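You operate a simulated robot arm through the tools that you are given. There is no shell and no other tool. Be economical: measure what you need, move in short steps, check, and stop when the job is done.

Carry out the task below with a simulated two-armed robot. There is one attempt and no reset: what you move stays moved.

TASK
Take the grey cloth from the table end and lay it out flat on the spares rack.

Only the result counts: the job must be done as asked and must still hold three seconds after the hand-in. Knocking over, shifting, dropping, spilling or breaking anything else fails it. Flat cloth is picked up by pressing the open fingertips on it (5 to 10 N) and closing them slowly along it; thin cloth reads only 2 to 8 mm in the jaws.

THE ROBOT
Two 7-joint arms with two-finger parallel grippers on one trunk, on a base that drives. Base frame: it is fixed to the floor where the robot stands at the start and does not move with it; the origin is under the middle of the robot, x ahead of it, y to its left, z up; the surface under the hand at the start is at about z = 0.922. Readings come in m, rad, newtons and seconds.
The left shoulder is at the start at [0.06, 0.189, 1.178], the right one opposite. With the tool pointing down near the work surface each hand reaches from about 0.1 to 0.66 m from the robot's upright axis, wherever it stands, measured 20 degrees to its own side. Places, roughly: spares rack [0.7, 2.3, 0.8]. Payload 3.43 kg a hand.
The TCP of each hand is the grasp point between the finger pads, 0.03 m short of the fingertips. In the tool frame z runs along the fingers and y along their closing line. Largest opening 0.094 m; finger width 0.028, thickness 0.01; the body of the gripper, 0.05 by 0.096 m, starts 0.055 m behind the TCP.
Orientation is that of the tool frame in the base frame, as a unit quaternion [w, x, y, z]. With the fingers straight down and closing along the base's y, the tool's x points along the base's -x, its y along +y and its z along -z.

THE INTERFACE
- The arms move only by the tool arm_command. It takes "left_plan", "right_plan" or both (then of equal length, played together; a hand with none holds still); each is a list of rows, each a list of 7 numbers: the gripper command, from -1 (fully open) to 1 (shut), values between in proportion, then the shift along the base's x, y, z in m, then the turn, a rotation vector about the base's x, y, z in rad. In form: [[fingers, x, y, z, ax, ay, az], ...]. A call has 1 to 20 rows; each row shifts and turns the commanded pose from where the row before left it. Each row takes 0.2 s and may step no farther than 0.05 m and 0.15 rad from the row before; otherwise, or with a gripper value out of range, the whole call is refused. Where a pose cannot be reached the arm comes as near as it can. A force on the tool above 40 N (or 10 N above the force at the start of the call, whichever is more), or a blocked arm, ends the call early, and 0.2 s more pass. Each finger travels about 0.153 m/s and halts on what it meets, pressing with about 25 N; the grip force reading is that of the motor and also rises with nothing between the fingers. The clock runs only during rows and for 0.2 s after the last one: add rows that do not move to give the fingers time. It gives the time, the measured TCP pose, the force on the tool (base axes), the opening and the grip force at its end, in the units of the frame above (readings bear some noise), with the torque about the TCP (base axes, N m) and any sound that the robot's microphone picked up, and new pictures: "views" is both (left out), scene, wrist or none (wrist: the cameras of the hands that moved).
- Cameras (640 x 400 px; columns grow to the right, rows downward): "scene" is now at [0.0094, -0.0011, 1.7182]; the picture's right is [-0.00, -1.00, 0.00], its down [-0.84, 0.00, -0.54] and it looks along [0.54, -0.00, -0.84] (base axes); focal length 255 px, centre (320, 200). "left" rides on the left gripper at [0.076, -0.014, -0.103] in its tool frame; the picture's right is [0.18, 0.98, 0.00], its down [-0.75, 0.14, -0.64] and it looks along [-0.63, 0.12, 0.77] (tool axes); focal length 243 px, centre (320, 200). "right" rides on the right gripper at [0.076, 0.014, -0.103] in its tool frame; the picture's right is [-0.18, 0.98, 0.00], its down [-0.75, -0.14, -0.64] and it looks along [-0.63, -0.12, 0.77] (tool axes); focal length 243 px, centre (320, 200). There is no depth. A picture from a camera that has moved, and an enlarged one, comes with that camera's place and axes in the base frame and with its lens.
- raise_lower(by): slides the trunk up (or, below 0, down) by that many m; the arms and the scene camera ride with it, the base frame stays. It gives what a move gives, with no picture.
- steer(legs): drives the robot by 1 to 6 legs, each [ahead, left, turn to the left] in m, m and rad, along the robot's own axes; the way and the turn of a leg run together, so that a leg with both is an arc; at most 1.5 m and 3.142 rad a leg. The arms and the cameras ride along, it lands a little off, and it stops where it bumps. It gives what a move gives, and a new picture of the scene camera.
- turn_head(pan, tilt): turns the head with the scene camera to pan (to the left, within 1.501 rad either way) and tilt (down, from -0.506 to 1.204), counted from straight ahead of the robot. It gives what a move gives, and a new picture of the scene camera.
- enlarge(camera, box): a new picture of the part [left, top, right, bottom] of that camera's present view, enlarged. No time passes.
- close_job(): hands the job in; it is judged then, once.

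Work in short steps. Places have to be worked out from the pictures, the camera data and where the tool is seen: move nearer, look again, correct. Check each grasp and each placing, and mend what went wrong. You have 120 turns and 260 pictures in all, those below and enlarged ones among them. Open the grippers and draw the arms clear of the work before you hand the job in, unless the task says otherwise; then end with one line.

The tools are called after ">>>" by a JSON object that holds its "name" and its "arguments". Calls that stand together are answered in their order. arm_command: Moves the arms, as the interface text tells. Its arguments: {"type":"object","properties":{"left_plan":{"type":"array"},"right_plan":{"type":"array"},"views":{"type":"string","enum":["both","scene","wrist","none"]}},"required":[]} The other tools are called the same way: raise_lower (by) slides the trunk up or down; steer (legs) drives the base; turn_head (pan, tilt) turns the head that bears the scene camera; enlarge (camera, box) takes an enlarged picture of a part of a camera's view; close_job () hands the job in.

At the start:

```text
clock: 0.0
left_eef_pos: [0.4063, 0.0697, 1.0955]
left_ee_rot: [0.0, 0.0, 1.0, 0.0]
left_wrist_force: [0.1, -0.2, 0.0]
left_wrist_torque: [0.01, -0.01, 0.0]
left_width: 0.094
left_grasp_force: 0.1
right_eef_pos: [0.3541, -0.2117, 1.0788]
right_ee_rot: [0.0, 0.0, 1.0, 0.001]
right_wrist_force: [-0.8, 0.5, 0.3]
right_wrist_torque: [0.01, 0.03, 0.02]
right_width: 0.0938
right_grasp_force: 0.0
trunk travel left (down, up): [-0.85, 0.14]
robot x, y, heading: [-0.0047, 0.0001, -0.005]
head pan, tilt: [-0.002, 0.998]
```

scene: 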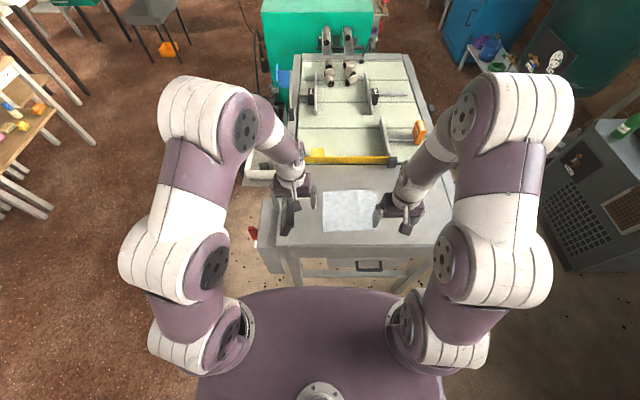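
right: 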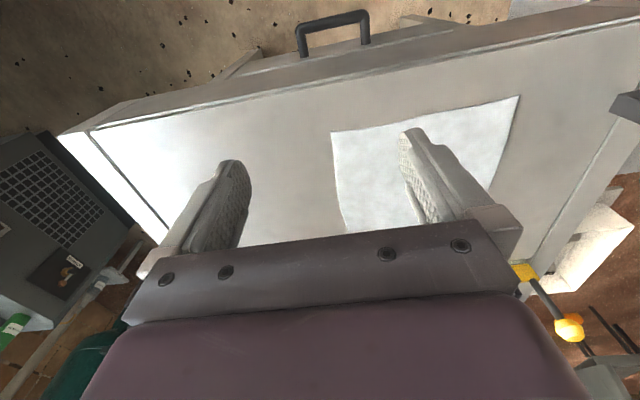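
left: 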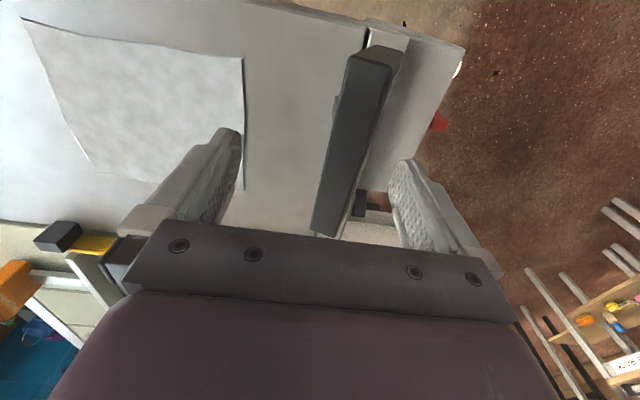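

The cloth lies at about x 0.39–0.57, y -0.01 to -0.21 on the table. I look closer at it, then at the rack to the left.

>>> {"name": "enlarge", "arguments": {"camera": "scene", "box": [240, 130, 460, 270]}}

>>> {"name": "turn_head", "arguments": {"pan": 1.25, "tilt": 0.5}}

```text
2.86 times, centred on (350, 200) of scene
camera zoom: at [0.0094, -0.0011, 1.7182], right [0.0, -1.0, 0.0], down [-0.84, 0.0, -0.54], along [0.54, 0.0, -0.84], focal length 730 px, centre (234, 200)
```

zoom: 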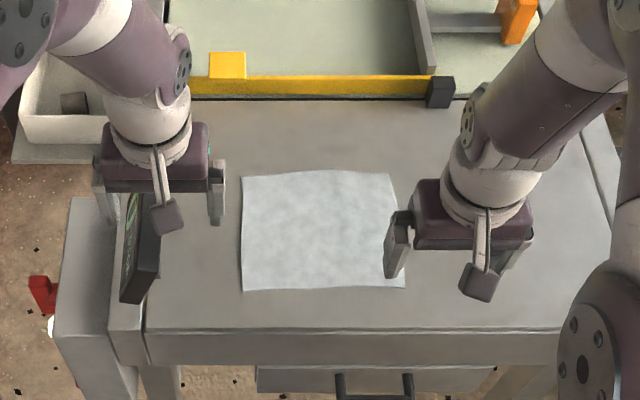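

```text
clock: 1.4
left_eef_pos: [0.4072, 0.0709, 1.0949]
left_ee_rot: [-0.001, 0.0, 1.0, -0.001]
left_wrist_force: [-0.4, 0.4, 0.3]
left_wrist_torque: [-0.01, -0.01, -0.01]
left_width: 0.0945
left_grasp_force: 0.1
right_eef_pos: [0.3544, -0.2124, 1.0795]
right_ee_rot: [0.0, 0.0, 1.0, 0.001]
right_wrist_force: [0.7, -0.2, 0.7]
right_wrist_torque: [-0.02, 0.03, 0.02]
right_width: 0.094
right_grasp_force: 0.0
trunk travel left (down, up): [-0.85, 0.14]
robot x, y, heading: [0.002, -0.0012, 0.001]
head pan, tilt: [1.25, 0.499]
camera scene: at [-0.0315, 0.0854, 1.7592], right [0.95, -0.32, 0.0], down [-0.15, -0.45, -0.88], along [0.28, 0.83, -0.48], focal length 255 px, centre (320, 200)
```

scene: 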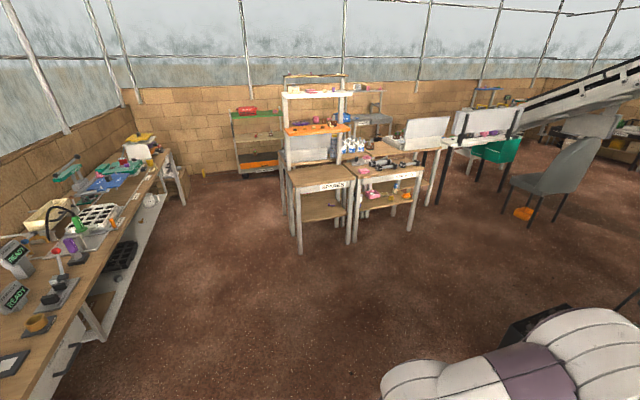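

The shelf marked "SPARES" is at (320,175). I enlarge it.

>>> {"name": "enlarge", "arguments": {"camera": "scene", "box": [250, 60, 450, 260]}}

>>> {"name": "enlarge", "arguments": {"camera": "scene", "box": [270, 130, 370, 195]}}

```text
2.00 times, centred on (350, 160) of scene
camera zoom: at [-0.0315, 0.0854, 1.7592], right [0.95, -0.32, 0.0], down [-0.15, -0.45, -0.88], along [0.28, 0.83, -0.48], focal length 511 px, centre (260, 280)
```

zoom: 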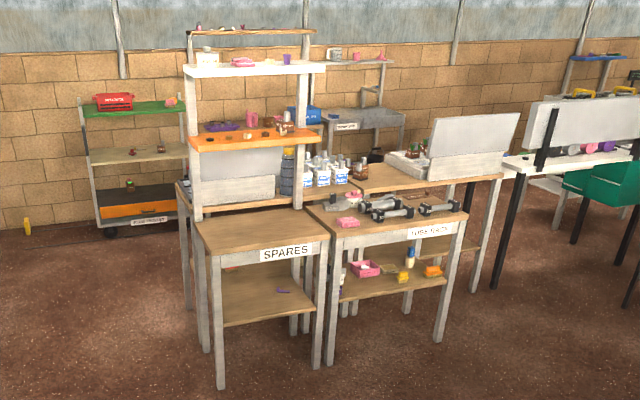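

```text
6.15 times, centred on (320, 162) of scene
camera zoom: at [-0.0315, 0.0854, 1.7592], right [0.95, -0.32, 0.0], down [-0.15, -0.45, -0.88], along [0.28, 0.83, -0.48], focal length 1571 px, centre (320, 431)
```

zoom: 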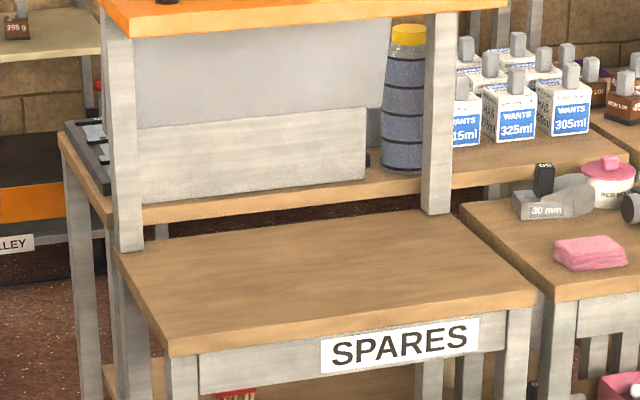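

The rack top is clear, about x 0.40–1.0, y 2.03–2.45. I turn the head back, lift the left hand and turn both hands a quarter so that they close along x, over the cloth's near corners.

>>> {"name": "turn_head", "arguments": {"pan": 0, "tilt": 1.0}}

>>> {"name": "arm_command", "arguments": {"left_plan": [[-1, 0, 0, 0.03, 0, 0, 0], [-1, 0, 0, 0.03, 0, 0, 0], [-1, 0.002, -0.0105, 0, 0, 0, -0.1428], [-1, 0.002, -0.0105, 0, 0, 0, -0.1428], [-1, 0.002, -0.0105, 0, 0, 0, -0.1428], [-1, 0.002, -0.0105, 0, 0, 0, -0.1428], [-1, 0.002, -0.0105, 0, 0, 0, -0.1428], [-1, 0.002, -0.0105, 0, 0, 0, -0.1428], [-1, 0.002, -0.0105, 0, 0, 0, -0.1428], [-1, 0.002, -0.0105, 0, 0, 0, -0.1428], [-1, 0.002, -0.0105, 0, 0, 0, -0.1428], [0.15, 0.002, -0.0105, 0, 0, 0, -0.1428], [0.15, 0.002, -0.0105, 0, 0, 0, -0.1428]], "right_plan": [[-1, 0, 0, 0, 0, 0, 0], [-1, 0, 0, 0, 0, 0, 0], [-1, 0.007, 0.003, 0, 0, 0, 0.1428], [-1, 0.007, 0.003, 0, 0, 0, 0.1428], [-1, 0.007, 0.003, 0, 0, 0, 0.1428], [-1, 0.007, 0.003, 0, 0, 0, 0.1428], [-1, 0.007, 0.003, 0, 0, 0, 0.1428], [-1, 0.007, 0.003, 0, 0, 0, 0.1428], [-1, 0.007, 0.003, 0, 0, 0, 0.1428], [-1, 0.007, 0.003, 0, 0, 0, 0.1428], [-1, 0.007, 0.003, 0, 0, 0, 0.1428], [0.15, 0.007, 0.003, 0, 0, 0, 0.1428], [0.15, 0.007, 0.003, 0, 0, 0, 0.1428]], "views": "both"}}

```text
clock: 2.9
left_eef_pos: [0.4073, 0.0715, 1.0939]
left_ee_rot: [0.0, 0.0, 1.0, 0.0]
left_wrist_force: [-1.1, 0.5, -0.2]
left_wrist_torque: [0.0, 0.02, 0.01]
left_width: 0.0939
left_grasp_force: 0.1
right_eef_pos: [0.355, -0.2111, 1.0796]
right_ee_rot: [0.0, -0.001, 1.0, 0.0]
right_wrist_force: [0.4, 0.9, 0.5]
right_wrist_torque: [0.0, -0.02, -0.02]
right_width: 0.0942
right_grasp_force: 0.1
trunk travel left (down, up): [-0.85, 0.14]
robot x, y, heading: [0.0009, 0.0017, -0.001]
head pan, tilt: [0.0, 1.0]
camera scene: at [0.0093, -0.0009, 1.7181], right [0.0, -1.0, 0.0], down [-0.84, 0.0, -0.54], along [0.54, 0.0, -0.84], focal length 255 px, centre (320, 200)
```

scene: 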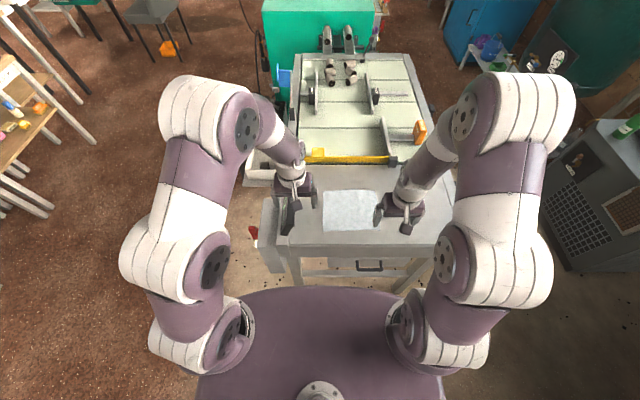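

```text
clock: 5.7
left_eef_pos: [0.4276, -0.0448, 1.1556]
left_ee_rot: [0.0, 0.708, 0.706, 0.0]
left_wrist_force: [-0.3, 0.0, -0.3]
left_wrist_torque: [-0.02, 0.0, -0.01]
left_width: 0.0398
left_grasp_force: 0.0
right_eef_pos: [0.4325, -0.1777, 1.0774]
right_ee_rot: [0.0, 0.707, -0.707, 0.0]
right_wrist_force: [0.1, 0.5, 0.8]
right_wrist_torque: [0.04, -0.04, 0.0]
right_width: 0.0399
right_grasp_force: 0.1
trunk travel left (down, up): [-0.85, 0.14]
robot x, y, heading: [-0.002, 0.0006, 0.001]
head pan, tilt: [0.0, 1.0]
camera scene: at [0.0097, -0.0013, 1.7181], right [0.0, -1.0, 0.0], down [-0.84, 0.0, -0.54], along [0.54, 0.0, -0.84], focal length 255 px, centre (320, 200)
camera right: at [0.4174, -0.2544, 1.1815], right [-0.98, 0.18, 0.0], down [0.14, 0.75, 0.64], along [0.12, 0.63, -0.77], focal length 243 px, centre (320, 200)
camera left: at [0.413, 0.0315, 1.2578], right [0.98, 0.18, 0.0], down [0.14, -0.75, 0.64], along [0.12, -0.63, -0.77], focal length 243 px, centre (320, 200)
```

scene: 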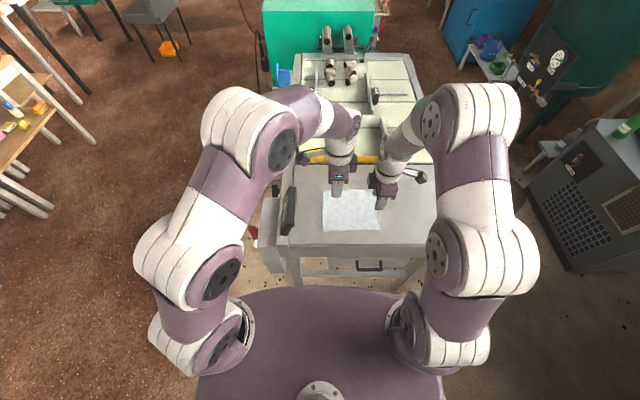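
right: 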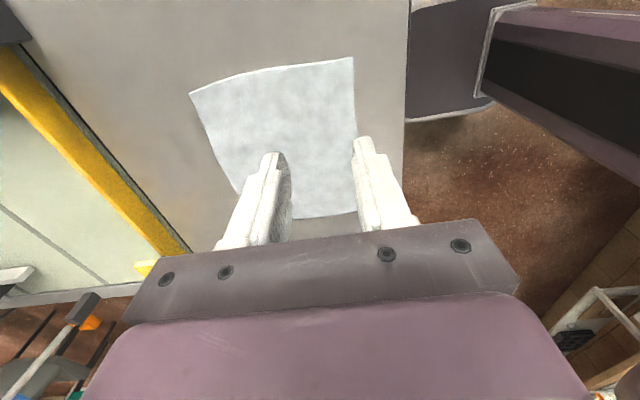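
left: 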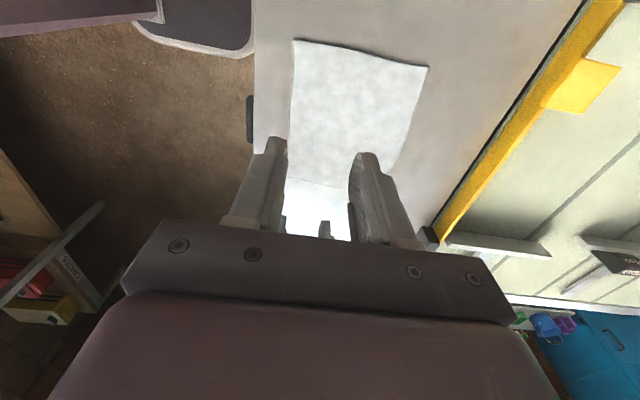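

Near edge is at x ≈ 0.393–0.398; both hands sit properly over the corners. I lower both to just above the cloth.

>>> {"name": "arm_command", "arguments": {"left_plan": [[0.15, 0.001, 0, -0.04, 0, 0, 0], [0.15, 0.001, 0, -0.04, 0, 0, 0], [0.15, 0.001, 0, -0.04, 0, 0, 0], [0.15, 0.001, 0, -0.04, 0, 0, 0], [0.15, 0, 0, -0.022, 0, 0, 0], [0.15, 0, 0, 0, 0, 0, 0]], "right_plan": [[0.15, 0, 0, -0.02, 0, 0, 0], [0.15, 0, 0, -0.02, 0, 0, 0], [0.15, 0, 0, -0.02, 0, 0, 0], [0.15, 0, 0, -0.02, 0, 0, 0], [0.15, 0, 0, -0.024, 0, 0, 0], [0.15, 0, 0, 0, 0, 0, 0]], "views": "wrist"}}

```text
clock: 7.1
left_eef_pos: [0.4332, -0.0448, 0.972]
left_ee_rot: [0.0, 0.707, 0.707, 0.0]
left_wrist_force: [0.2, -0.9, 0.1]
left_wrist_torque: [-0.01, 0.01, 0.01]
left_width: 0.0399
left_grasp_force: 0.1
right_eef_pos: [0.4305, -0.1782, 0.9748]
right_ee_rot: [0.0, -0.707, 0.707, 0.0]
right_wrist_force: [0.0, -0.2, -0.2]
right_wrist_torque: [0.0, -0.02, -0.02]
right_width: 0.04
right_grasp_force: 0.0
trunk travel left (down, up): [-0.85, 0.14]
robot x, y, heading: [-0.0004, 0.0032, -0.0]
head pan, tilt: [0.0, 1.0]
camera right: at [0.4163, -0.2543, 1.0775], right [-0.98, 0.18, 0.0], down [0.14, 0.75, 0.64], along [0.12, 0.63, -0.77], focal length 243 px, centre (320, 200)
camera left: at [0.4171, 0.0315, 1.0749], right [0.98, 0.18, 0.0], down [0.14, -0.75, 0.64], along [0.12, -0.63, -0.77], focal length 243 px, centre (320, 200)
```

right: 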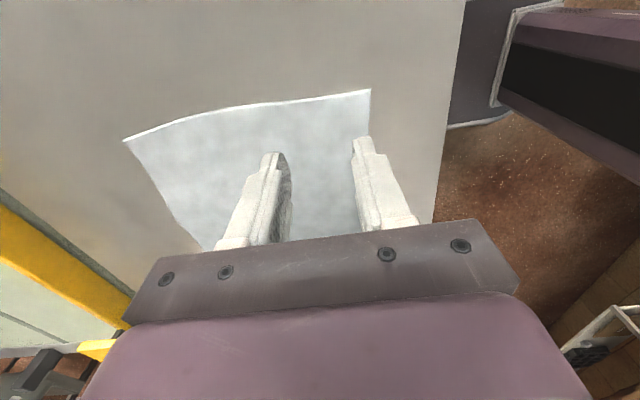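
left: 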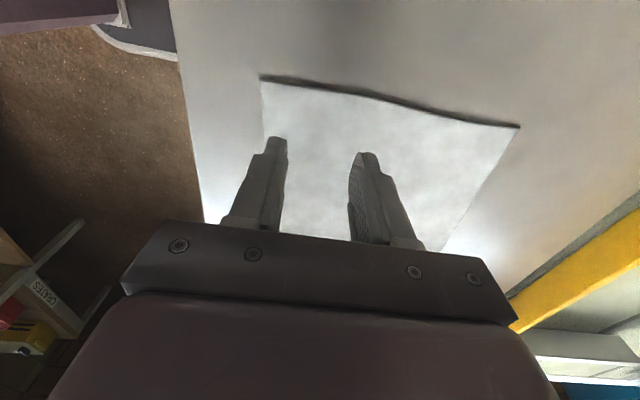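

Outer fingers are close to the edge; I shift both 6 mm inward (+x) and lower to light contact.

>>> {"name": "arm_command", "arguments": {"left_plan": [[0.15, 0.006, 0, 0, 0, 0, 0], [0.15, 0, 0, -0.01, 0, 0, 0], [0.15, 0, 0, -0.006, 0, 0, 0], [0.15, 0, 0, -0.004, 0, 0, 0], [0.15, 0, 0, 0, 0, 0, 0]], "right_plan": [[0.15, 0.008, 0, 0, 0, 0, 0], [0.15, 0, 0, -0.01, 0, 0, 0], [0.15, 0, 0, -0.008, 0, 0, 0], [0.15, 0, 0, -0.004, 0, 0, 0], [0.15, 0, 0, 0, 0, 0, 0]], "views": "none"}}

```text
clock: 8.3
left_eef_pos: [0.4392, -0.0442, 0.9541]
left_ee_rot: [0.0, 0.707, 0.707, 0.001]
left_wrist_force: [-0.5, 1.2, 5.9]
left_wrist_torque: [0.01, 0.08, -0.03]
left_width: 0.0395
left_grasp_force: 0.1
right_eef_pos: [0.439, -0.1778, 0.9528]
right_ee_rot: [0.0, -0.707, 0.707, 0.0]
right_wrist_force: [0.0, -0.9, 1.9]
right_wrist_torque: [0.01, 0.08, -0.01]
right_width: 0.0399
right_grasp_force: 0.0
trunk travel left (down, up): [-0.85, 0.14]
robot x, y, heading: [-0.0007, -0.0006, 0.004]
head pan, tilt: [0.0, 1.0]
```

Left presses 6 N, right 2 N. I press the right one slightly more and check.

>>> {"name": "arm_command", "arguments": {"left_plan": [[0.15, 0, 0, -0.0003, 0, 0, 0], [0.15, 0, 0, 0, 0, 0, 0]], "right_plan": [[0.15, 0, 0, -0.0015, 0, 0, 0], [0.15, 0, 0, 0, 0, 0, 0]], "views": "none"}}

```text
clock: 8.9
left_eef_pos: [0.4376, -0.044, 0.9531]
left_ee_rot: [0.001, 0.707, 0.707, 0.001]
left_wrist_force: [0.2, -0.4, 2.7]
left_wrist_torque: [-0.01, 0.04, 0.02]
left_width: 0.0399
left_grasp_force: 0.1
right_eef_pos: [0.4391, -0.1785, 0.9536]
right_ee_rot: [0.001, -0.707, 0.707, -0.001]
right_wrist_force: [0.8, -3.8, 20.3]
right_wrist_torque: [-0.02, 0.52, 0.1]
right_width: 0.0396
right_grasp_force: 0.1
trunk travel left (down, up): [-0.85, 0.14]
robot x, y, heading: [0.0001, -0.0027, -0.004]
head pan, tilt: [0.0, 1.0]
```

Right is now at 20 N and left at 2.7 N; fine correction.

>>> {"name": "arm_command", "arguments": {"left_plan": [[0.15, 0, 0, -0.0005, 0, 0, 0], [0.15, 0, 0, 0, 0, 0, 0], [0.15, 0, 0, 0, 0, 0, 0]], "right_plan": [[0.15, 0, 0, 0.0009, 0, 0, 0], [0.15, 0, 0, 0, 0, 0, 0], [0.15, 0, 0, 0, 0, 0, 0]], "views": "none"}}

```text
clock: 9.7
left_eef_pos: [0.4385, -0.0441, 0.9525]
left_ee_rot: [0.001, 0.707, 0.707, 0.0]
left_wrist_force: [-1.1, 0.7, 13.6]
left_wrist_torque: [-0.01, 0.31, 0.01]
left_width: 0.0403
left_grasp_force: 0.3
right_eef_pos: [0.4392, -0.1778, 0.955]
right_ee_rot: [0.0, 0.707, -0.707, 0.0]
right_wrist_force: [2.8, -1.3, 9.0]
right_wrist_torque: [0.0, 0.14, -0.01]
right_width: 0.0393
right_grasp_force: 0.2
trunk travel left (down, up): [-0.85, 0.14]
robot x, y, heading: [0.0005, 0.0005, 0.003]
head pan, tilt: [0.0, 1.0]
```

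Right is good at 9 N; left eases by 0.3 mm, then both close slowly.

>>> {"name": "arm_command", "arguments": {"left_plan": [[0.15, 0, 0, 0.0003, 0, 0, 0], [0.22, 0, 0, 0, 0, 0, 0], [0.29, 0, 0, 0, 0, 0, 0], [0.36, 0, 0, 0, 0, 0, 0], [0.43, 0, 0, 0, 0, 0, 0], [0.5, 0, 0, 0, 0, 0, 0], [0.57, 0, 0, 0, 0, 0, 0], [0.64, 0, 0, 0, 0, 0, 0], [0.71, 0, 0, 0, 0, 0, 0], [0.78, 0, 0, 0, 0, 0, 0], [0.85, 0, 0, 0, 0, 0, 0], [0.92, 0, 0, 0, 0, 0, 0], [1, 0, 0, 0, 0, 0, 0], [1, 0, 0, 0, 0, 0, 0], [1, 0, 0, 0, 0, 0, 0]], "right_plan": [[0.15, 0, 0, 0, 0, 0, 0], [0.22, 0, 0, 0, 0, 0, 0], [0.29, 0, 0, 0, 0, 0, 0], [0.36, 0, 0, 0, 0, 0, 0], [0.43, 0, 0, 0, 0, 0, 0], [0.5, 0, 0, 0, 0, 0, 0], [0.57, 0, 0, 0, 0, 0, 0], [0.64, 0, 0, 0, 0, 0, 0], [0.71, 0, 0, 0, 0, 0, 0], [0.78, 0, 0, 0, 0, 0, 0], [0.85, 0, 0, 0, 0, 0, 0], [0.92, 0, 0, 0, 0, 0, 0], [1, 0, 0, 0, 0, 0, 0], [1, 0, 0, 0, 0, 0, 0], [1, 0, 0, 0, 0, 0, 0]], "views": "both"}}

```text
clock: 12.9
left_eef_pos: [0.4377, -0.0443, 0.9528]
left_ee_rot: [0.0, 0.708, 0.707, 0.001]
left_wrist_force: [-1.5, -0.3, 8.8]
left_wrist_torque: [0.01, 0.08, 0.0]
left_width: 0.0064
left_grasp_force: 25.0
right_eef_pos: [0.4386, -0.1785, 0.9543]
right_ee_rot: [-0.001, 0.707, -0.707, 0.0]
right_wrist_force: [-0.1, 0.1, 8.9]
right_wrist_torque: [-0.01, 0.1, -0.01]
right_width: 0.0023
right_grasp_force: 25.0
trunk travel left (down, up): [-0.85, 0.14]
robot x, y, heading: [-0.0011, 0.001, 0.003]
head pan, tilt: [0.0, 1.0]
camera scene: at [0.007, -0.0004, 1.7181], right [0.0, -1.0, 0.0], down [-0.84, 0.0, -0.54], along [0.54, 0.0, -0.84], focal length 255 px, centre (320, 200)
camera right: at [0.4233, -0.2544, 1.0559], right [-0.98, 0.18, 0.0], down [0.14, 0.75, 0.64], along [0.12, 0.63, -0.77], focal length 243 px, centre (320, 200)
camera left: at [0.4222, 0.032, 1.056], right [0.98, 0.18, 0.0], down [0.14, -0.75, 0.64], along [0.12, -0.63, -0.77], focal length 243 px, centre (320, 200)
```

scene: 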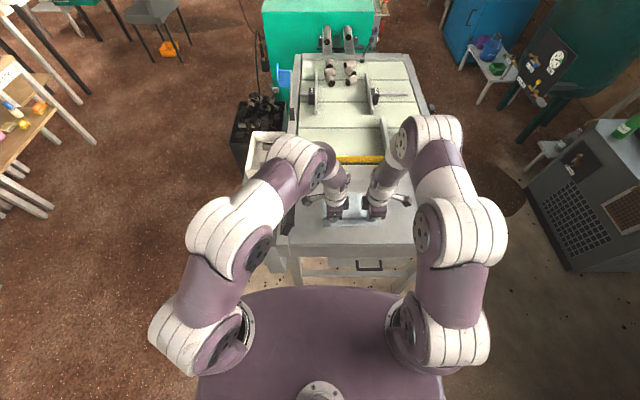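
right: 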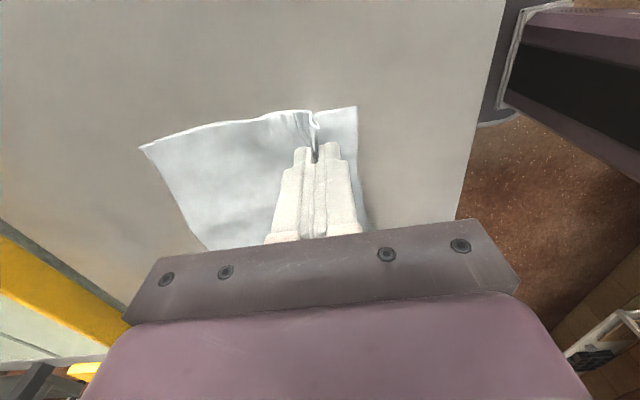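
left: 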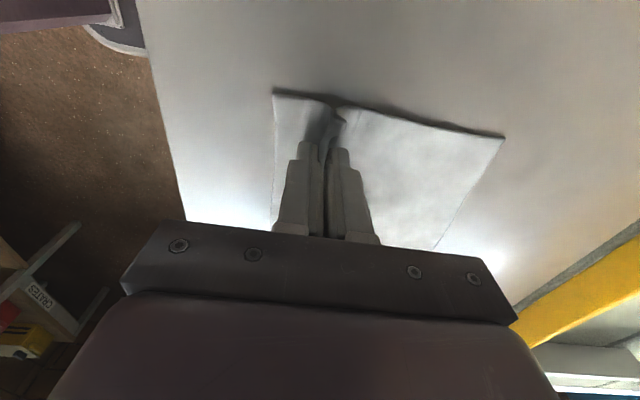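

Both hands made a fold (left 6.4 mm, right 2.3 mm). I lift slowly by 6 cm and check.

>>> {"name": "arm_command", "arguments": {"left_plan": [[1, 0, 0, 0.006, 0, 0, 0], [1, 0, 0, 0.01, 0, 0, 0], [1, 0, 0, 0.015, 0, 0, 0], [1, 0, 0, 0.015, 0, 0, 0], [1, 0, 0, 0.015, 0, 0, 0]], "right_plan": [[1, 0, 0, 0.006, 0, 0, 0], [1, 0, 0, 0.01, 0, 0, 0], [1, 0, 0, 0.015, 0, 0, 0], [1, 0, 0, 0.015, 0, 0, 0], [1, 0, 0, 0.015, 0, 0, 0]], "views": "wrist"}}

```text
clock: 14.1
left_eef_pos: [0.4395, -0.0445, 1.0148]
left_ee_rot: [0.0, 0.707, 0.707, 0.0]
left_wrist_force: [0.4, -0.1, 0.5]
left_wrist_torque: [-0.01, -0.05, -0.03]
left_width: 0.0023
left_grasp_force: 25.6
right_eef_pos: [0.4379, -0.1781, 1.0141]
right_ee_rot: [0.0, -0.707, 0.707, 0.0]
right_wrist_force: [-0.4, 0.2, -0.1]
right_wrist_torque: [0.03, -0.02, 0.0]
right_width: 0.0019
right_grasp_force: 25.0
trunk travel left (down, up): [-0.85, 0.14]
robot x, y, heading: [-0.0021, -0.0005, -0.0]
head pan, tilt: [0.0, 1.0]
camera right: at [0.424, -0.254, 1.1163], right [-0.98, 0.18, 0.0], down [0.14, 0.75, 0.64], along [0.12, 0.63, -0.77], focal length 243 px, centre (320, 200)
camera left: at [0.4231, 0.0324, 1.1165], right [0.98, 0.18, 0.0], down [0.14, -0.75, 0.64], along [0.12, -0.63, -0.77], focal length 243 px, centre (320, 200)
```

right: 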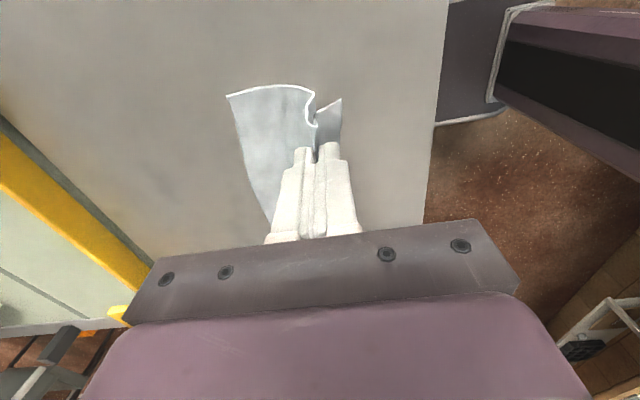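
left: 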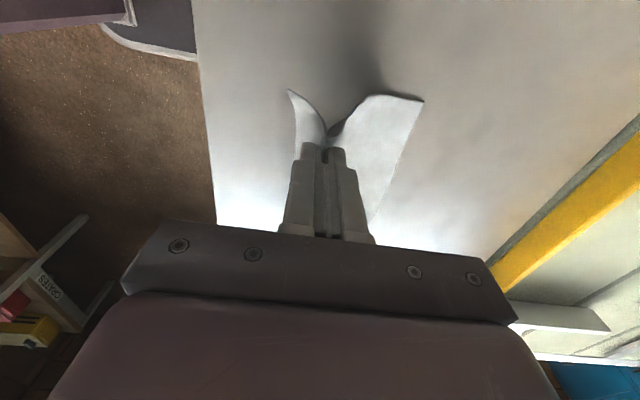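

Both hands hold it. I lift it to hanging and view the scene.

>>> {"name": "arm_command", "arguments": {"left_plan": [[1, 0, 0, 0.02, 0, 0, 0], [1, 0, 0, 0.03, 0, 0, 0], [1, 0, 0, 0.03, 0, 0, 0], [1, 0, 0, 0.03, 0, 0, 0], [1, 0, 0, 0.03, 0, 0, 0], [1, 0, 0, 0.02, 0, 0, 0], [1, 0, 0, 0, 0, 0, 0]], "right_plan": [[1, 0, 0, 0.02, 0, 0, 0], [1, 0, 0, 0.03, 0, 0, 0], [1, 0, 0, 0.03, 0, 0, 0], [1, 0, 0, 0.03, 0, 0, 0], [1, 0, 0, 0.03, 0, 0, 0], [1, 0, 0, 0.02, 0, 0, 0], [1, 0, 0, 0, 0, 0, 0]], "views": "both"}}

```text
clock: 15.7
left_eef_pos: [0.4398, -0.0456, 1.1726]
left_ee_rot: [-0.001, 0.706, 0.708, 0.0]
left_wrist_force: [0.2, -0.5, 0.4]
left_wrist_torque: [0.03, 0.03, -0.04]
left_width: 0.0024
left_grasp_force: 24.5
right_eef_pos: [0.4405, -0.1779, 1.1738]
right_ee_rot: [0.0, 0.707, -0.707, 0.0]
right_wrist_force: [0.0, 0.5, 0.0]
right_wrist_torque: [0.0, 0.02, -0.01]
right_width: 0.0021
right_grasp_force: 25.1
trunk travel left (down, up): [-0.85, 0.14]
robot x, y, heading: [0.0032, 0.0032, -0.003]
head pan, tilt: [0.0, 1.0]
camera scene: at [0.0099, -0.0011, 1.7181], right [0.0, -1.0, 0.0], down [-0.84, 0.0, -0.54], along [0.54, 0.0, -0.84], focal length 255 px, centre (320, 200)
camera right: at [0.4253, -0.2545, 1.2764], right [-0.98, 0.18, 0.0], down [0.14, 0.75, 0.64], along [0.12, 0.63, -0.77], focal length 243 px, centre (320, 200)
camera left: at [0.424, 0.0311, 1.276], right [0.98, 0.18, 0.0], down [0.14, -0.75, 0.64], along [0.12, -0.63, -0.77], focal length 243 px, centre (320, 200)
```

scene: 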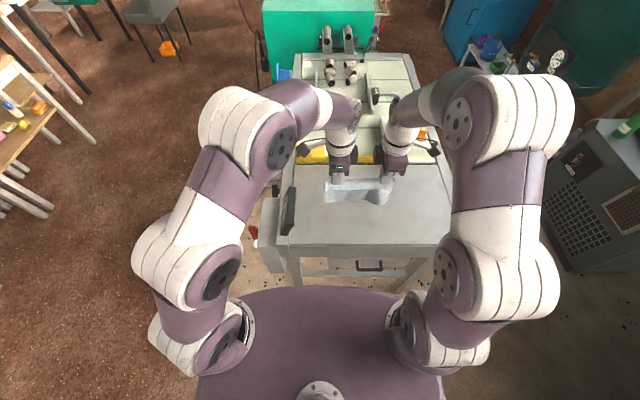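
right: 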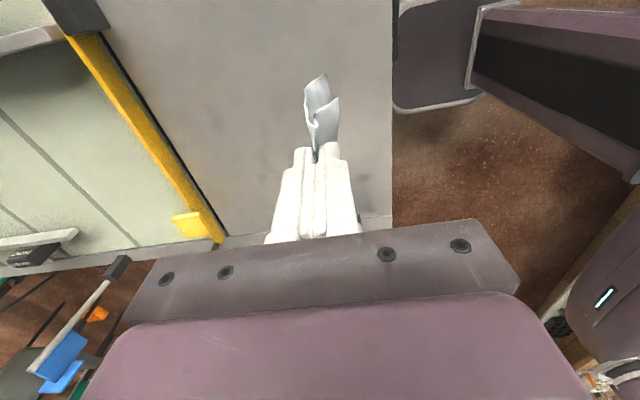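
left: 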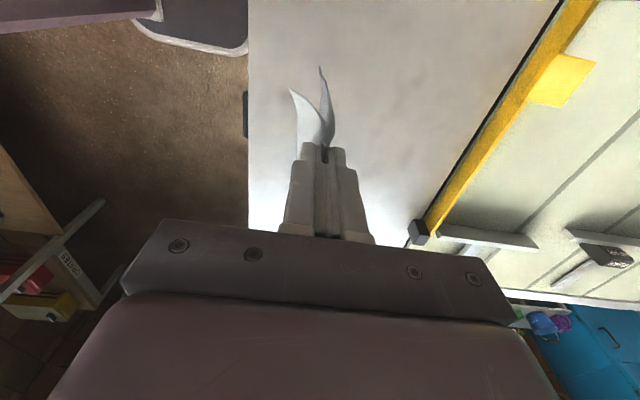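

The cloth hangs from both hands, clear of everything. I back off, turn left and go part of the way towards the rack.

>>> {"name": "steer", "arguments": {"legs": [[-0.35, 0, 0], [0, 0, 1.571], [0.9, 0, 0]]}}

>>> {"name": "turn_head", "arguments": {"pan": -0.6, "tilt": 0.6}}

```text
clock: 26.1
left_eef_pos: [-0.3141, 1.3367, 1.1744]
left_ee_rot: [-0.001, -0.006, 1.0, 0.0]
left_wrist_force: [0.7, 0.0, -0.7]
left_wrist_torque: [-0.03, -0.01, -0.05]
left_width: 0.0023
left_grasp_force: 24.8
right_eef_pos: [-0.1814, 1.3399, 1.1748]
right_ee_rot: [0.0, 1.0, 0.006, 0.0]
right_wrist_force: [-0.3, -0.2, -0.1]
right_wrist_torque: [0.0, -0.01, -0.02]
right_width: 0.0026
right_grasp_force: 24.6
trunk travel left (down, up): [-0.85, 0.14]
robot x, y, heading: [-0.354, 0.8979, 1.582]
head pan, tilt: [0.0, 1.0]
camera scene: at [-0.3558, 0.907, 1.7181], right [1.0, 0.01, 0.0], down [0.01, -0.84, -0.54], along [-0.01, 0.54, -0.84], focal length 255 px, centre (320, 200)
```

scene: 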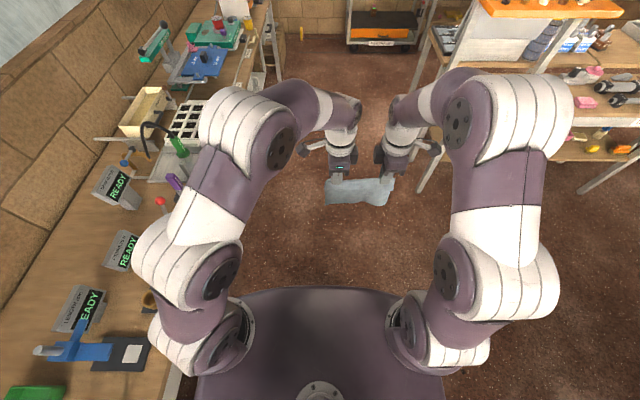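

```text
clock: 27.1
left_eef_pos: [-0.3143, 1.3376, 1.1731]
left_ee_rot: [-0.001, -0.005, 1.0, 0.0]
left_wrist_force: [0.1, -0.1, -0.3]
left_wrist_torque: [-0.01, -0.01, -0.03]
left_width: 0.0021
left_grasp_force: 24.8
right_eef_pos: [-0.1817, 1.3409, 1.1742]
right_ee_rot: [0.0, 1.0, 0.005, 0.0]
right_wrist_force: [-1.1, 0.0, -0.6]
right_wrist_torque: [0.01, 0.02, -0.04]
right_width: 0.0024
right_grasp_force: 25.2
trunk travel left (down, up): [-0.85, 0.14]
robot x, y, heading: [-0.3532, 0.8981, 1.579]
head pan, tilt: [-0.6, 0.6]
camera scene: at [-0.306, 0.9112, 1.75], right [0.83, -0.56, 0.0], down [-0.31, -0.47, -0.82], along [0.46, 0.69, -0.57], focal length 255 px, centre (320, 200)
```

scene: 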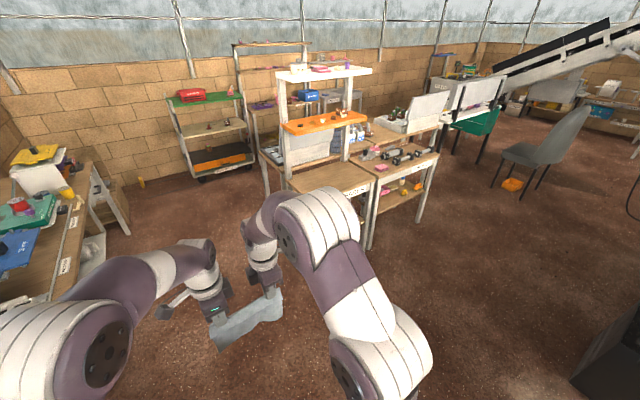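

Way to the right is free. I strafe 0.94 m to the right in front of the rack and look ahead again.

>>> {"name": "steer", "arguments": {"legs": [[0, -0.94, -0.009]]}}

>>> {"name": "turn_head", "arguments": {"pan": 0, "tilt": 0.7}}

```text
clock: 32.0
left_eef_pos: [0.6209, 1.3478, 1.1736]
left_ee_rot: [0.0, -0.004, 1.0, 0.001]
left_wrist_force: [-0.1, -0.8, -0.5]
left_wrist_torque: [0.01, 0.0, -0.05]
left_width: 0.0024
left_grasp_force: 25.3
right_eef_pos: [0.7553, 1.3486, 1.1734]
right_ee_rot: [0.001, 1.0, 0.004, 0.0]
right_wrist_force: [-0.9, -0.2, 0.1]
right_wrist_torque: [0.02, -0.01, -0.03]
right_width: 0.0023
right_grasp_force: 24.6
trunk travel left (down, up): [-0.85, 0.14]
robot x, y, heading: [0.5785, 0.9076, 1.582]
head pan, tilt: [-0.6, 0.6]
camera scene: at [0.629, 0.9202, 1.7501], right [0.83, -0.56, 0.0], down [-0.32, -0.47, -0.83], along [0.46, 0.68, -0.56], focal length 255 px, centre (320, 200)
```

scene: 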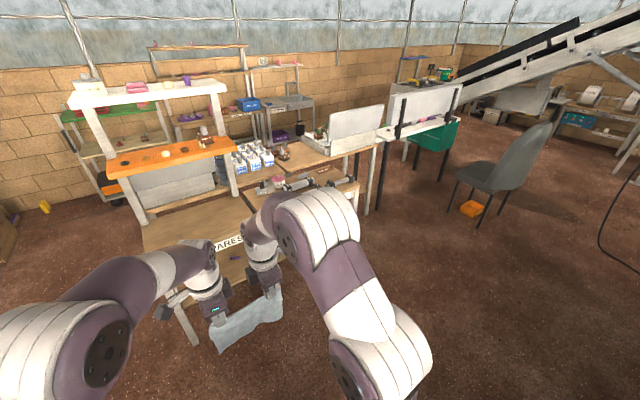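

```text
clock: 33.0
left_eef_pos: [0.6225, 1.3485, 1.1732]
left_ee_rot: [0.0, -0.004, 1.0, 0.0]
left_wrist_force: [0.2, 0.6, -0.1]
left_wrist_torque: [-0.02, -0.02, -0.07]
left_width: 0.0023
left_grasp_force: 24.5
right_eef_pos: [0.7556, 1.3482, 1.174]
right_ee_rot: [0.0, 1.0, 0.004, -0.001]
right_wrist_force: [-1.3, 0.4, 0.8]
right_wrist_torque: [0.03, 0.01, -0.04]
right_width: 0.0023
right_grasp_force: 25.1
trunk travel left (down, up): [-0.85, 0.14]
robot x, y, heading: [0.5784, 0.911, 1.584]
head pan, tilt: [0.0, 0.7]
camera scene: at [0.5794, 0.9318, 1.7415], right [1.0, 0.01, 0.0], down [0.01, -0.64, -0.77], along [-0.01, 0.76, -0.64], focal length 255 px, centre (320, 200)
```

scene: 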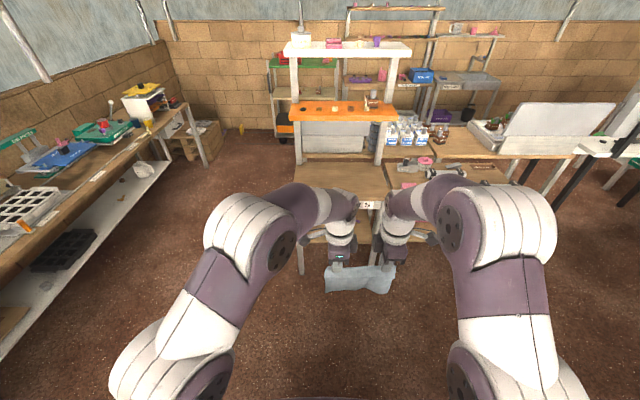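

Rack top spans about x 0.40–0.99, y 2.05–2.45; the cloth is centred on it in x. I drive ahead so the cloth hangs over the rack, then lower the trunk.

>>> {"name": "steer", "arguments": {"legs": [[0.6, 0, -0.012], [0.18, 0, 0]]}}

>>> {"name": "turn_head", "arguments": {"pan": 0, "tilt": 0.95}}

```text
clock: 37.5
left_eef_pos: [0.6233, 2.1198, 1.1745]
left_ee_rot: [-0.001, 0.001, 1.0, 0.001]
left_wrist_force: [-0.2, -0.6, -0.6]
left_wrist_torque: [0.02, -0.02, -0.01]
left_width: 0.0023
left_grasp_force: 25.1
right_eef_pos: [0.7549, 2.121, 1.1743]
right_ee_rot: [-0.001, 1.0, -0.001, -0.001]
right_wrist_force: [-0.9, -0.1, 0.8]
right_wrist_torque: [0.02, 0.01, -0.01]
right_width: 0.0021
right_grasp_force: 24.7
trunk travel left (down, up): [-0.85, 0.14]
robot x, y, heading: [0.5751, 1.6856, 1.573]
head pan, tilt: [0.0, 0.7]
camera scene: at [0.5769, 1.7041, 1.7416], right [1.0, 0.0, 0.0], down [0.0, -0.64, -0.77], along [0.0, 0.77, -0.64], focal length 255 px, centre (320, 200)
```

scene: 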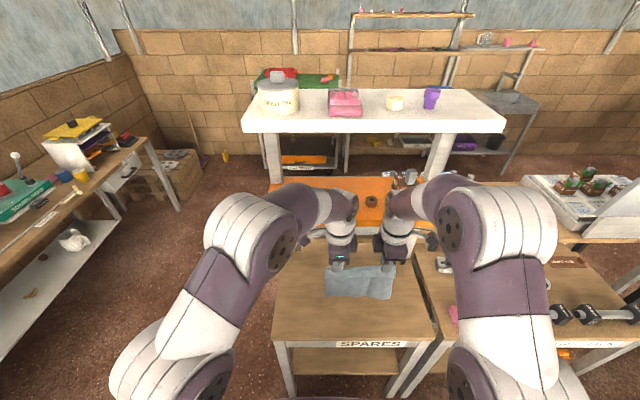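

```text
clock: 38.2
left_eef_pos: [0.6231, 2.1227, 1.1726]
left_ee_rot: [0.0, 0.001, 1.0, -0.001]
left_wrist_force: [-0.3, -0.1, 0.2]
left_wrist_torque: [0.01, 0.01, -0.04]
left_width: 0.0023
left_grasp_force: 25.1
right_eef_pos: [0.7543, 2.1242, 1.1734]
right_ee_rot: [0.001, 1.0, 0.001, 0.0]
right_wrist_force: [-0.3, 1.2, -0.3]
right_wrist_torque: [-0.01, 0.01, -0.05]
right_width: 0.0021
right_grasp_force: 25.1
trunk travel left (down, up): [-0.85, 0.14]
robot x, y, heading: [0.5767, 1.6852, 1.574]
head pan, tilt: [0.0, 0.949]
camera scene: at [0.577, 1.6969, 1.7217], right [1.0, 0.0, 0.0], down [0.0, -0.81, -0.58], along [0.0, 0.58, -0.81], focal length 255 px, centre (320, 200)
```

scene: 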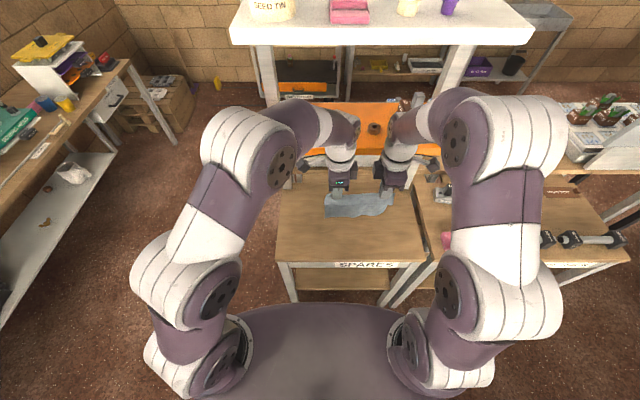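

The orange shelf front may overhang nearer than thought. I enlarge to judge clearance.

>>> {"name": "enlarge", "arguments": {"camera": "scene", "box": [250, 80, 450, 280]}}

>>> {"name": "enlarge", "arguments": {"camera": "left", "box": [0, 0, 640, 400]}}

>>> {"name": "enlarge", "arguments": {"camera": "right", "box": [0, 0, 640, 400]}}

```text
2.00 times, centred on (350, 180) of scene
camera zoom: at [0.577, 1.6969, 1.7217], right [1.0, 0.0, 0.0], down [0.0, -0.81, -0.58], along [0.0, 0.58, -0.81], focal length 511 px, centre (260, 240)
```

zoom: 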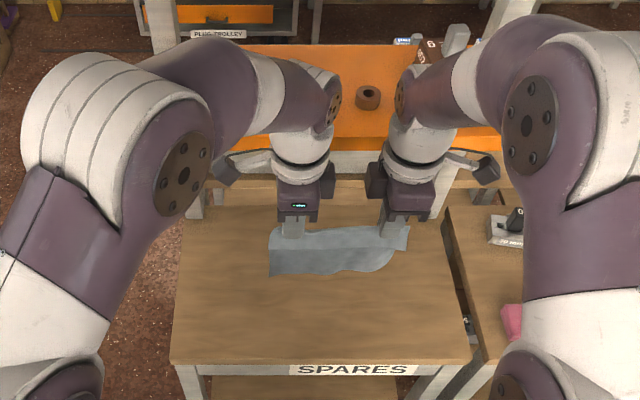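

```text
1.00 times, centred on (320, 200) of left (not enlarged: the box is as wide or as high as the picture)
camera zoom: at [0.5452, 2.1096, 1.2755], right [-0.18, 0.98, 0.0], down [0.75, 0.14, 0.64], along [0.63, 0.12, -0.77], focal length 243 px, centre (320, 200)
```

zoom: 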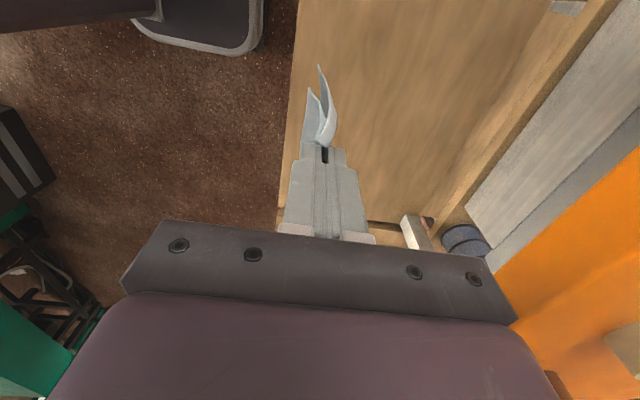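

```text
1.00 times, centred on (320, 200) of right (not enlarged: the box is as wide or as high as the picture)
camera zoom: at [0.8314, 2.11, 1.2759], right [-0.18, -0.98, 0.0], down [-0.75, 0.14, 0.64], along [-0.63, 0.12, -0.77], focal length 243 px, centre (320, 200)
```

zoom: 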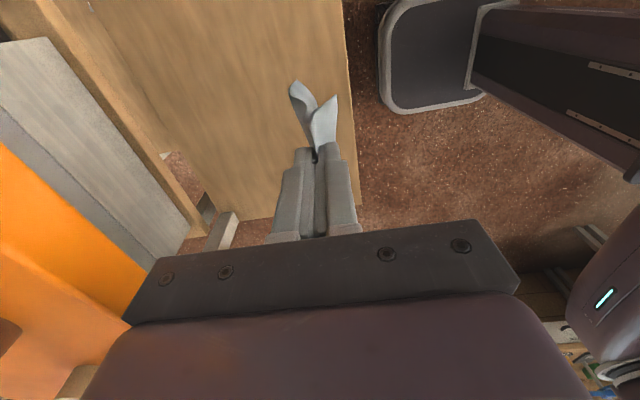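

The orange shelf front is at about y ≈ 2.26, z ≈ 1.16–1.20, so I'll tilt the hands (fingers forward) for the touch-down, then draw back towards the robot. First I lower the trunk by 0.13.

>>> {"name": "raise_lower", "arguments": {"by": -0.13}}

>>> {"name": "arm_command", "arguments": {"left_plan": [[1, -0.001, 0, 0, 0.1, 0, 0], [1, -0.001, 0.005, 0, 0.1, 0, 0], [1, 0, 0.01, 0, 0.1, 0, 0], [1, 0, 0.015, 0, 0.1, 0, 0], [1, 0, 0.015, 0, 0.1, 0, 0], [1, 0, 0.015, 0, 0.1, 0, 0], [1, 0, 0, 0, 0, 0, 0]], "right_plan": [[1, 0.001, 0, 0, 0.1, 0, 0], [1, 0.001, 0.005, 0, 0.1, 0, 0], [1, 0, 0.01, 0, 0.1, 0, 0], [1, 0, 0.015, 0, 0.1, 0, 0], [1, 0, 0.015, 0, 0.1, 0, 0], [1, 0, 0.015, 0, 0.1, 0, 0], [1, 0, 0, 0, 0, 0, 0]], "views": "both"}}

```text
clock: 39.8
left_eef_pos: [0.6225, 2.123, 1.0431]
left_ee_rot: [0.0, -0.001, 1.0, 0.0]
left_wrist_force: [-0.1, -0.3, -0.4]
left_wrist_torque: [-0.02, 0.0, -0.05]
left_width: 0.0024
left_grasp_force: 24.7
right_eef_pos: [0.7556, 2.123, 1.0442]
right_ee_rot: [-0.001, 1.0, 0.0, 0.0]
right_wrist_force: [-0.1, -1.1, 0.6]
right_wrist_torque: [0.02, 0.0, -0.01]
right_width: 0.002
right_grasp_force: 24.9
trunk travel left (down, up): [-0.72, 0.27]
robot x, y, heading: [0.5764, 1.6818, 1.574]
head pan, tilt: [0.0, 0.949]
```

```text
clock: 41.4
left_eef_pos: [0.6201, 2.182, 1.0432]
left_ee_rot: [0.001, 0.0, 0.955, 0.296]
left_wrist_force: [4.8, 0.0, -0.8]
left_wrist_torque: [-0.02, -0.11, -0.1]
left_width: 0.0022
left_grasp_force: 25.3
right_eef_pos: [0.7586, 2.1827, 1.0443]
right_ee_rot: [-0.297, 0.955, 0.0, 0.0]
right_wrist_force: [-5.1, -0.4, 0.1]
right_wrist_torque: [-0.09, 0.13, 0.07]
right_width: 0.0025
right_grasp_force: 25.4
trunk travel left (down, up): [-0.72, 0.27]
robot x, y, heading: [0.5738, 1.6828, 1.573]
head pan, tilt: [0.0, 0.949]
camera scene: at [0.577, 1.6952, 1.5917], right [1.0, 0.0, 0.0], down [0.0, -0.81, -0.58], along [0.0, 0.58, -0.81], focal length 255 px, centre (320, 200)
camera right: at [0.8338, 2.1138, 1.1202], right [-0.18, -0.81, -0.56], down [-0.75, -0.25, 0.61], along [-0.63, 0.53, -0.57], focal length 243 px, centre (320, 200)
camera left: at [0.5431, 2.1125, 1.1199], right [-0.18, 0.81, 0.56], down [0.75, -0.25, 0.61], along [0.63, 0.53, -0.56], focal length 243 px, centre (320, 200)
```

scene: 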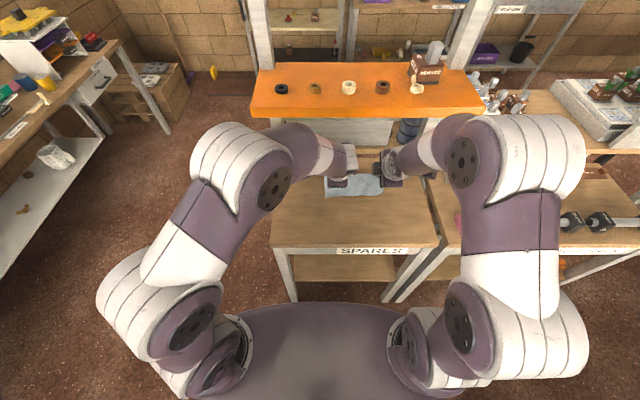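
right: 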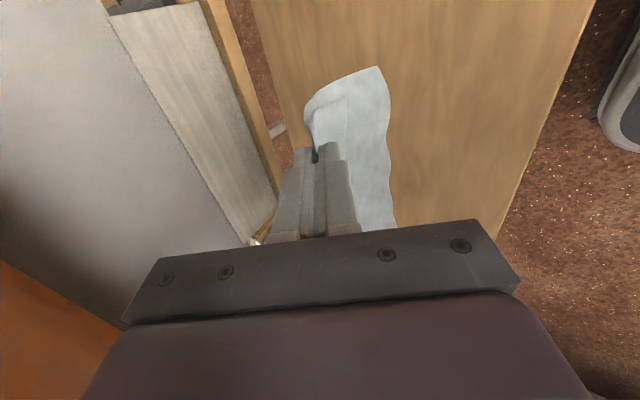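
left: 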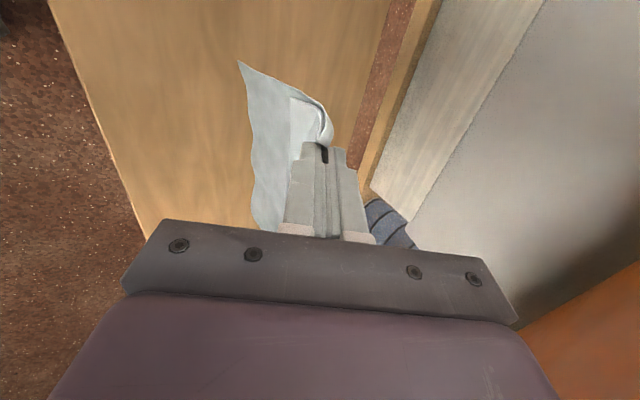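

Clear of the orange shelf. I move forward 3 cm and down 9 cm towards touch-down of the cloth's lower edge.

>>> {"name": "arm_command", "arguments": {"left_plan": [[1, 0.001, 0.01, -0.02, 0, 0, 0], [1, 0, 0.01, -0.02, 0, 0, 0], [1, 0, 0.01, -0.02, 0, 0, 0], [1, 0, 0, -0.02, 0, 0, 0], [1, 0, 0, -0.01, 0, 0, 0], [1, 0, 0, 0, 0, 0, 0]], "right_plan": [[1, -0.001, 0.01, -0.02, 0, 0, 0], [1, 0, 0.01, -0.02, 0, 0, 0], [1, 0, 0.01, -0.02, 0, 0, 0], [1, 0, 0, -0.02, 0, 0, 0], [1, 0, 0, -0.01, 0, 0, 0], [1, 0, 0, 0, 0, 0, 0]], "views": "both"}}

```text
clock: 42.8
left_eef_pos: [0.6208, 2.2122, 0.9535]
left_ee_rot: [0.0, -0.001, 0.955, 0.296]
left_wrist_force: [1.5, 0.2, 0.2]
left_wrist_torque: [-0.02, 0.0, 0.0]
left_width: 0.0025
left_grasp_force: 24.7
right_eef_pos: [0.7555, 2.2127, 0.9531]
right_ee_rot: [-0.296, 0.955, 0.0, 0.001]
right_wrist_force: [-0.3, -1.0, -0.1]
right_wrist_torque: [0.0, -0.01, 0.02]
right_width: 0.0025
right_grasp_force: 24.9
trunk travel left (down, up): [-0.72, 0.27]
robot x, y, heading: [0.5741, 1.6802, 1.567]
head pan, tilt: [0.0, 0.949]
camera scene: at [0.577, 1.6953, 1.5917], right [1.0, 0.0, 0.0], down [0.0, -0.81, -0.58], along [0.0, 0.58, -0.81], focal length 255 px, centre (320, 200)
camera right: at [0.8325, 2.1437, 1.03], right [-0.18, -0.81, -0.56], down [-0.75, -0.25, 0.61], along [-0.63, 0.53, -0.57], focal length 243 px, centre (320, 200)
camera left: at [0.5441, 2.1429, 1.0298], right [-0.18, 0.81, 0.56], down [0.75, -0.25, 0.61], along [0.63, 0.53, -0.57], focal length 243 px, centre (320, 200)
```

scene: 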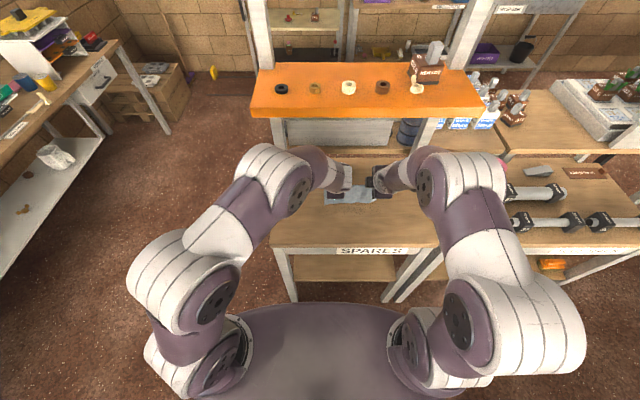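
right: 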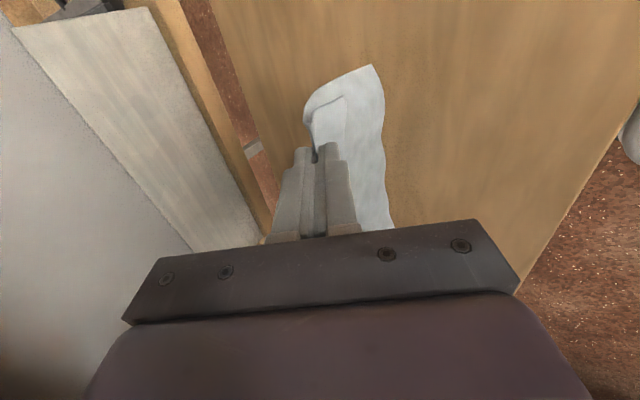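
left: 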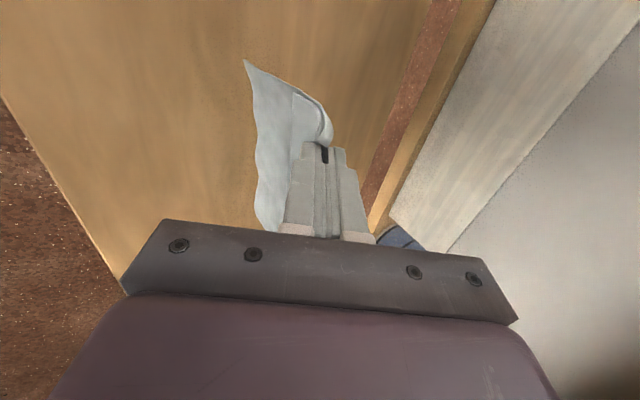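

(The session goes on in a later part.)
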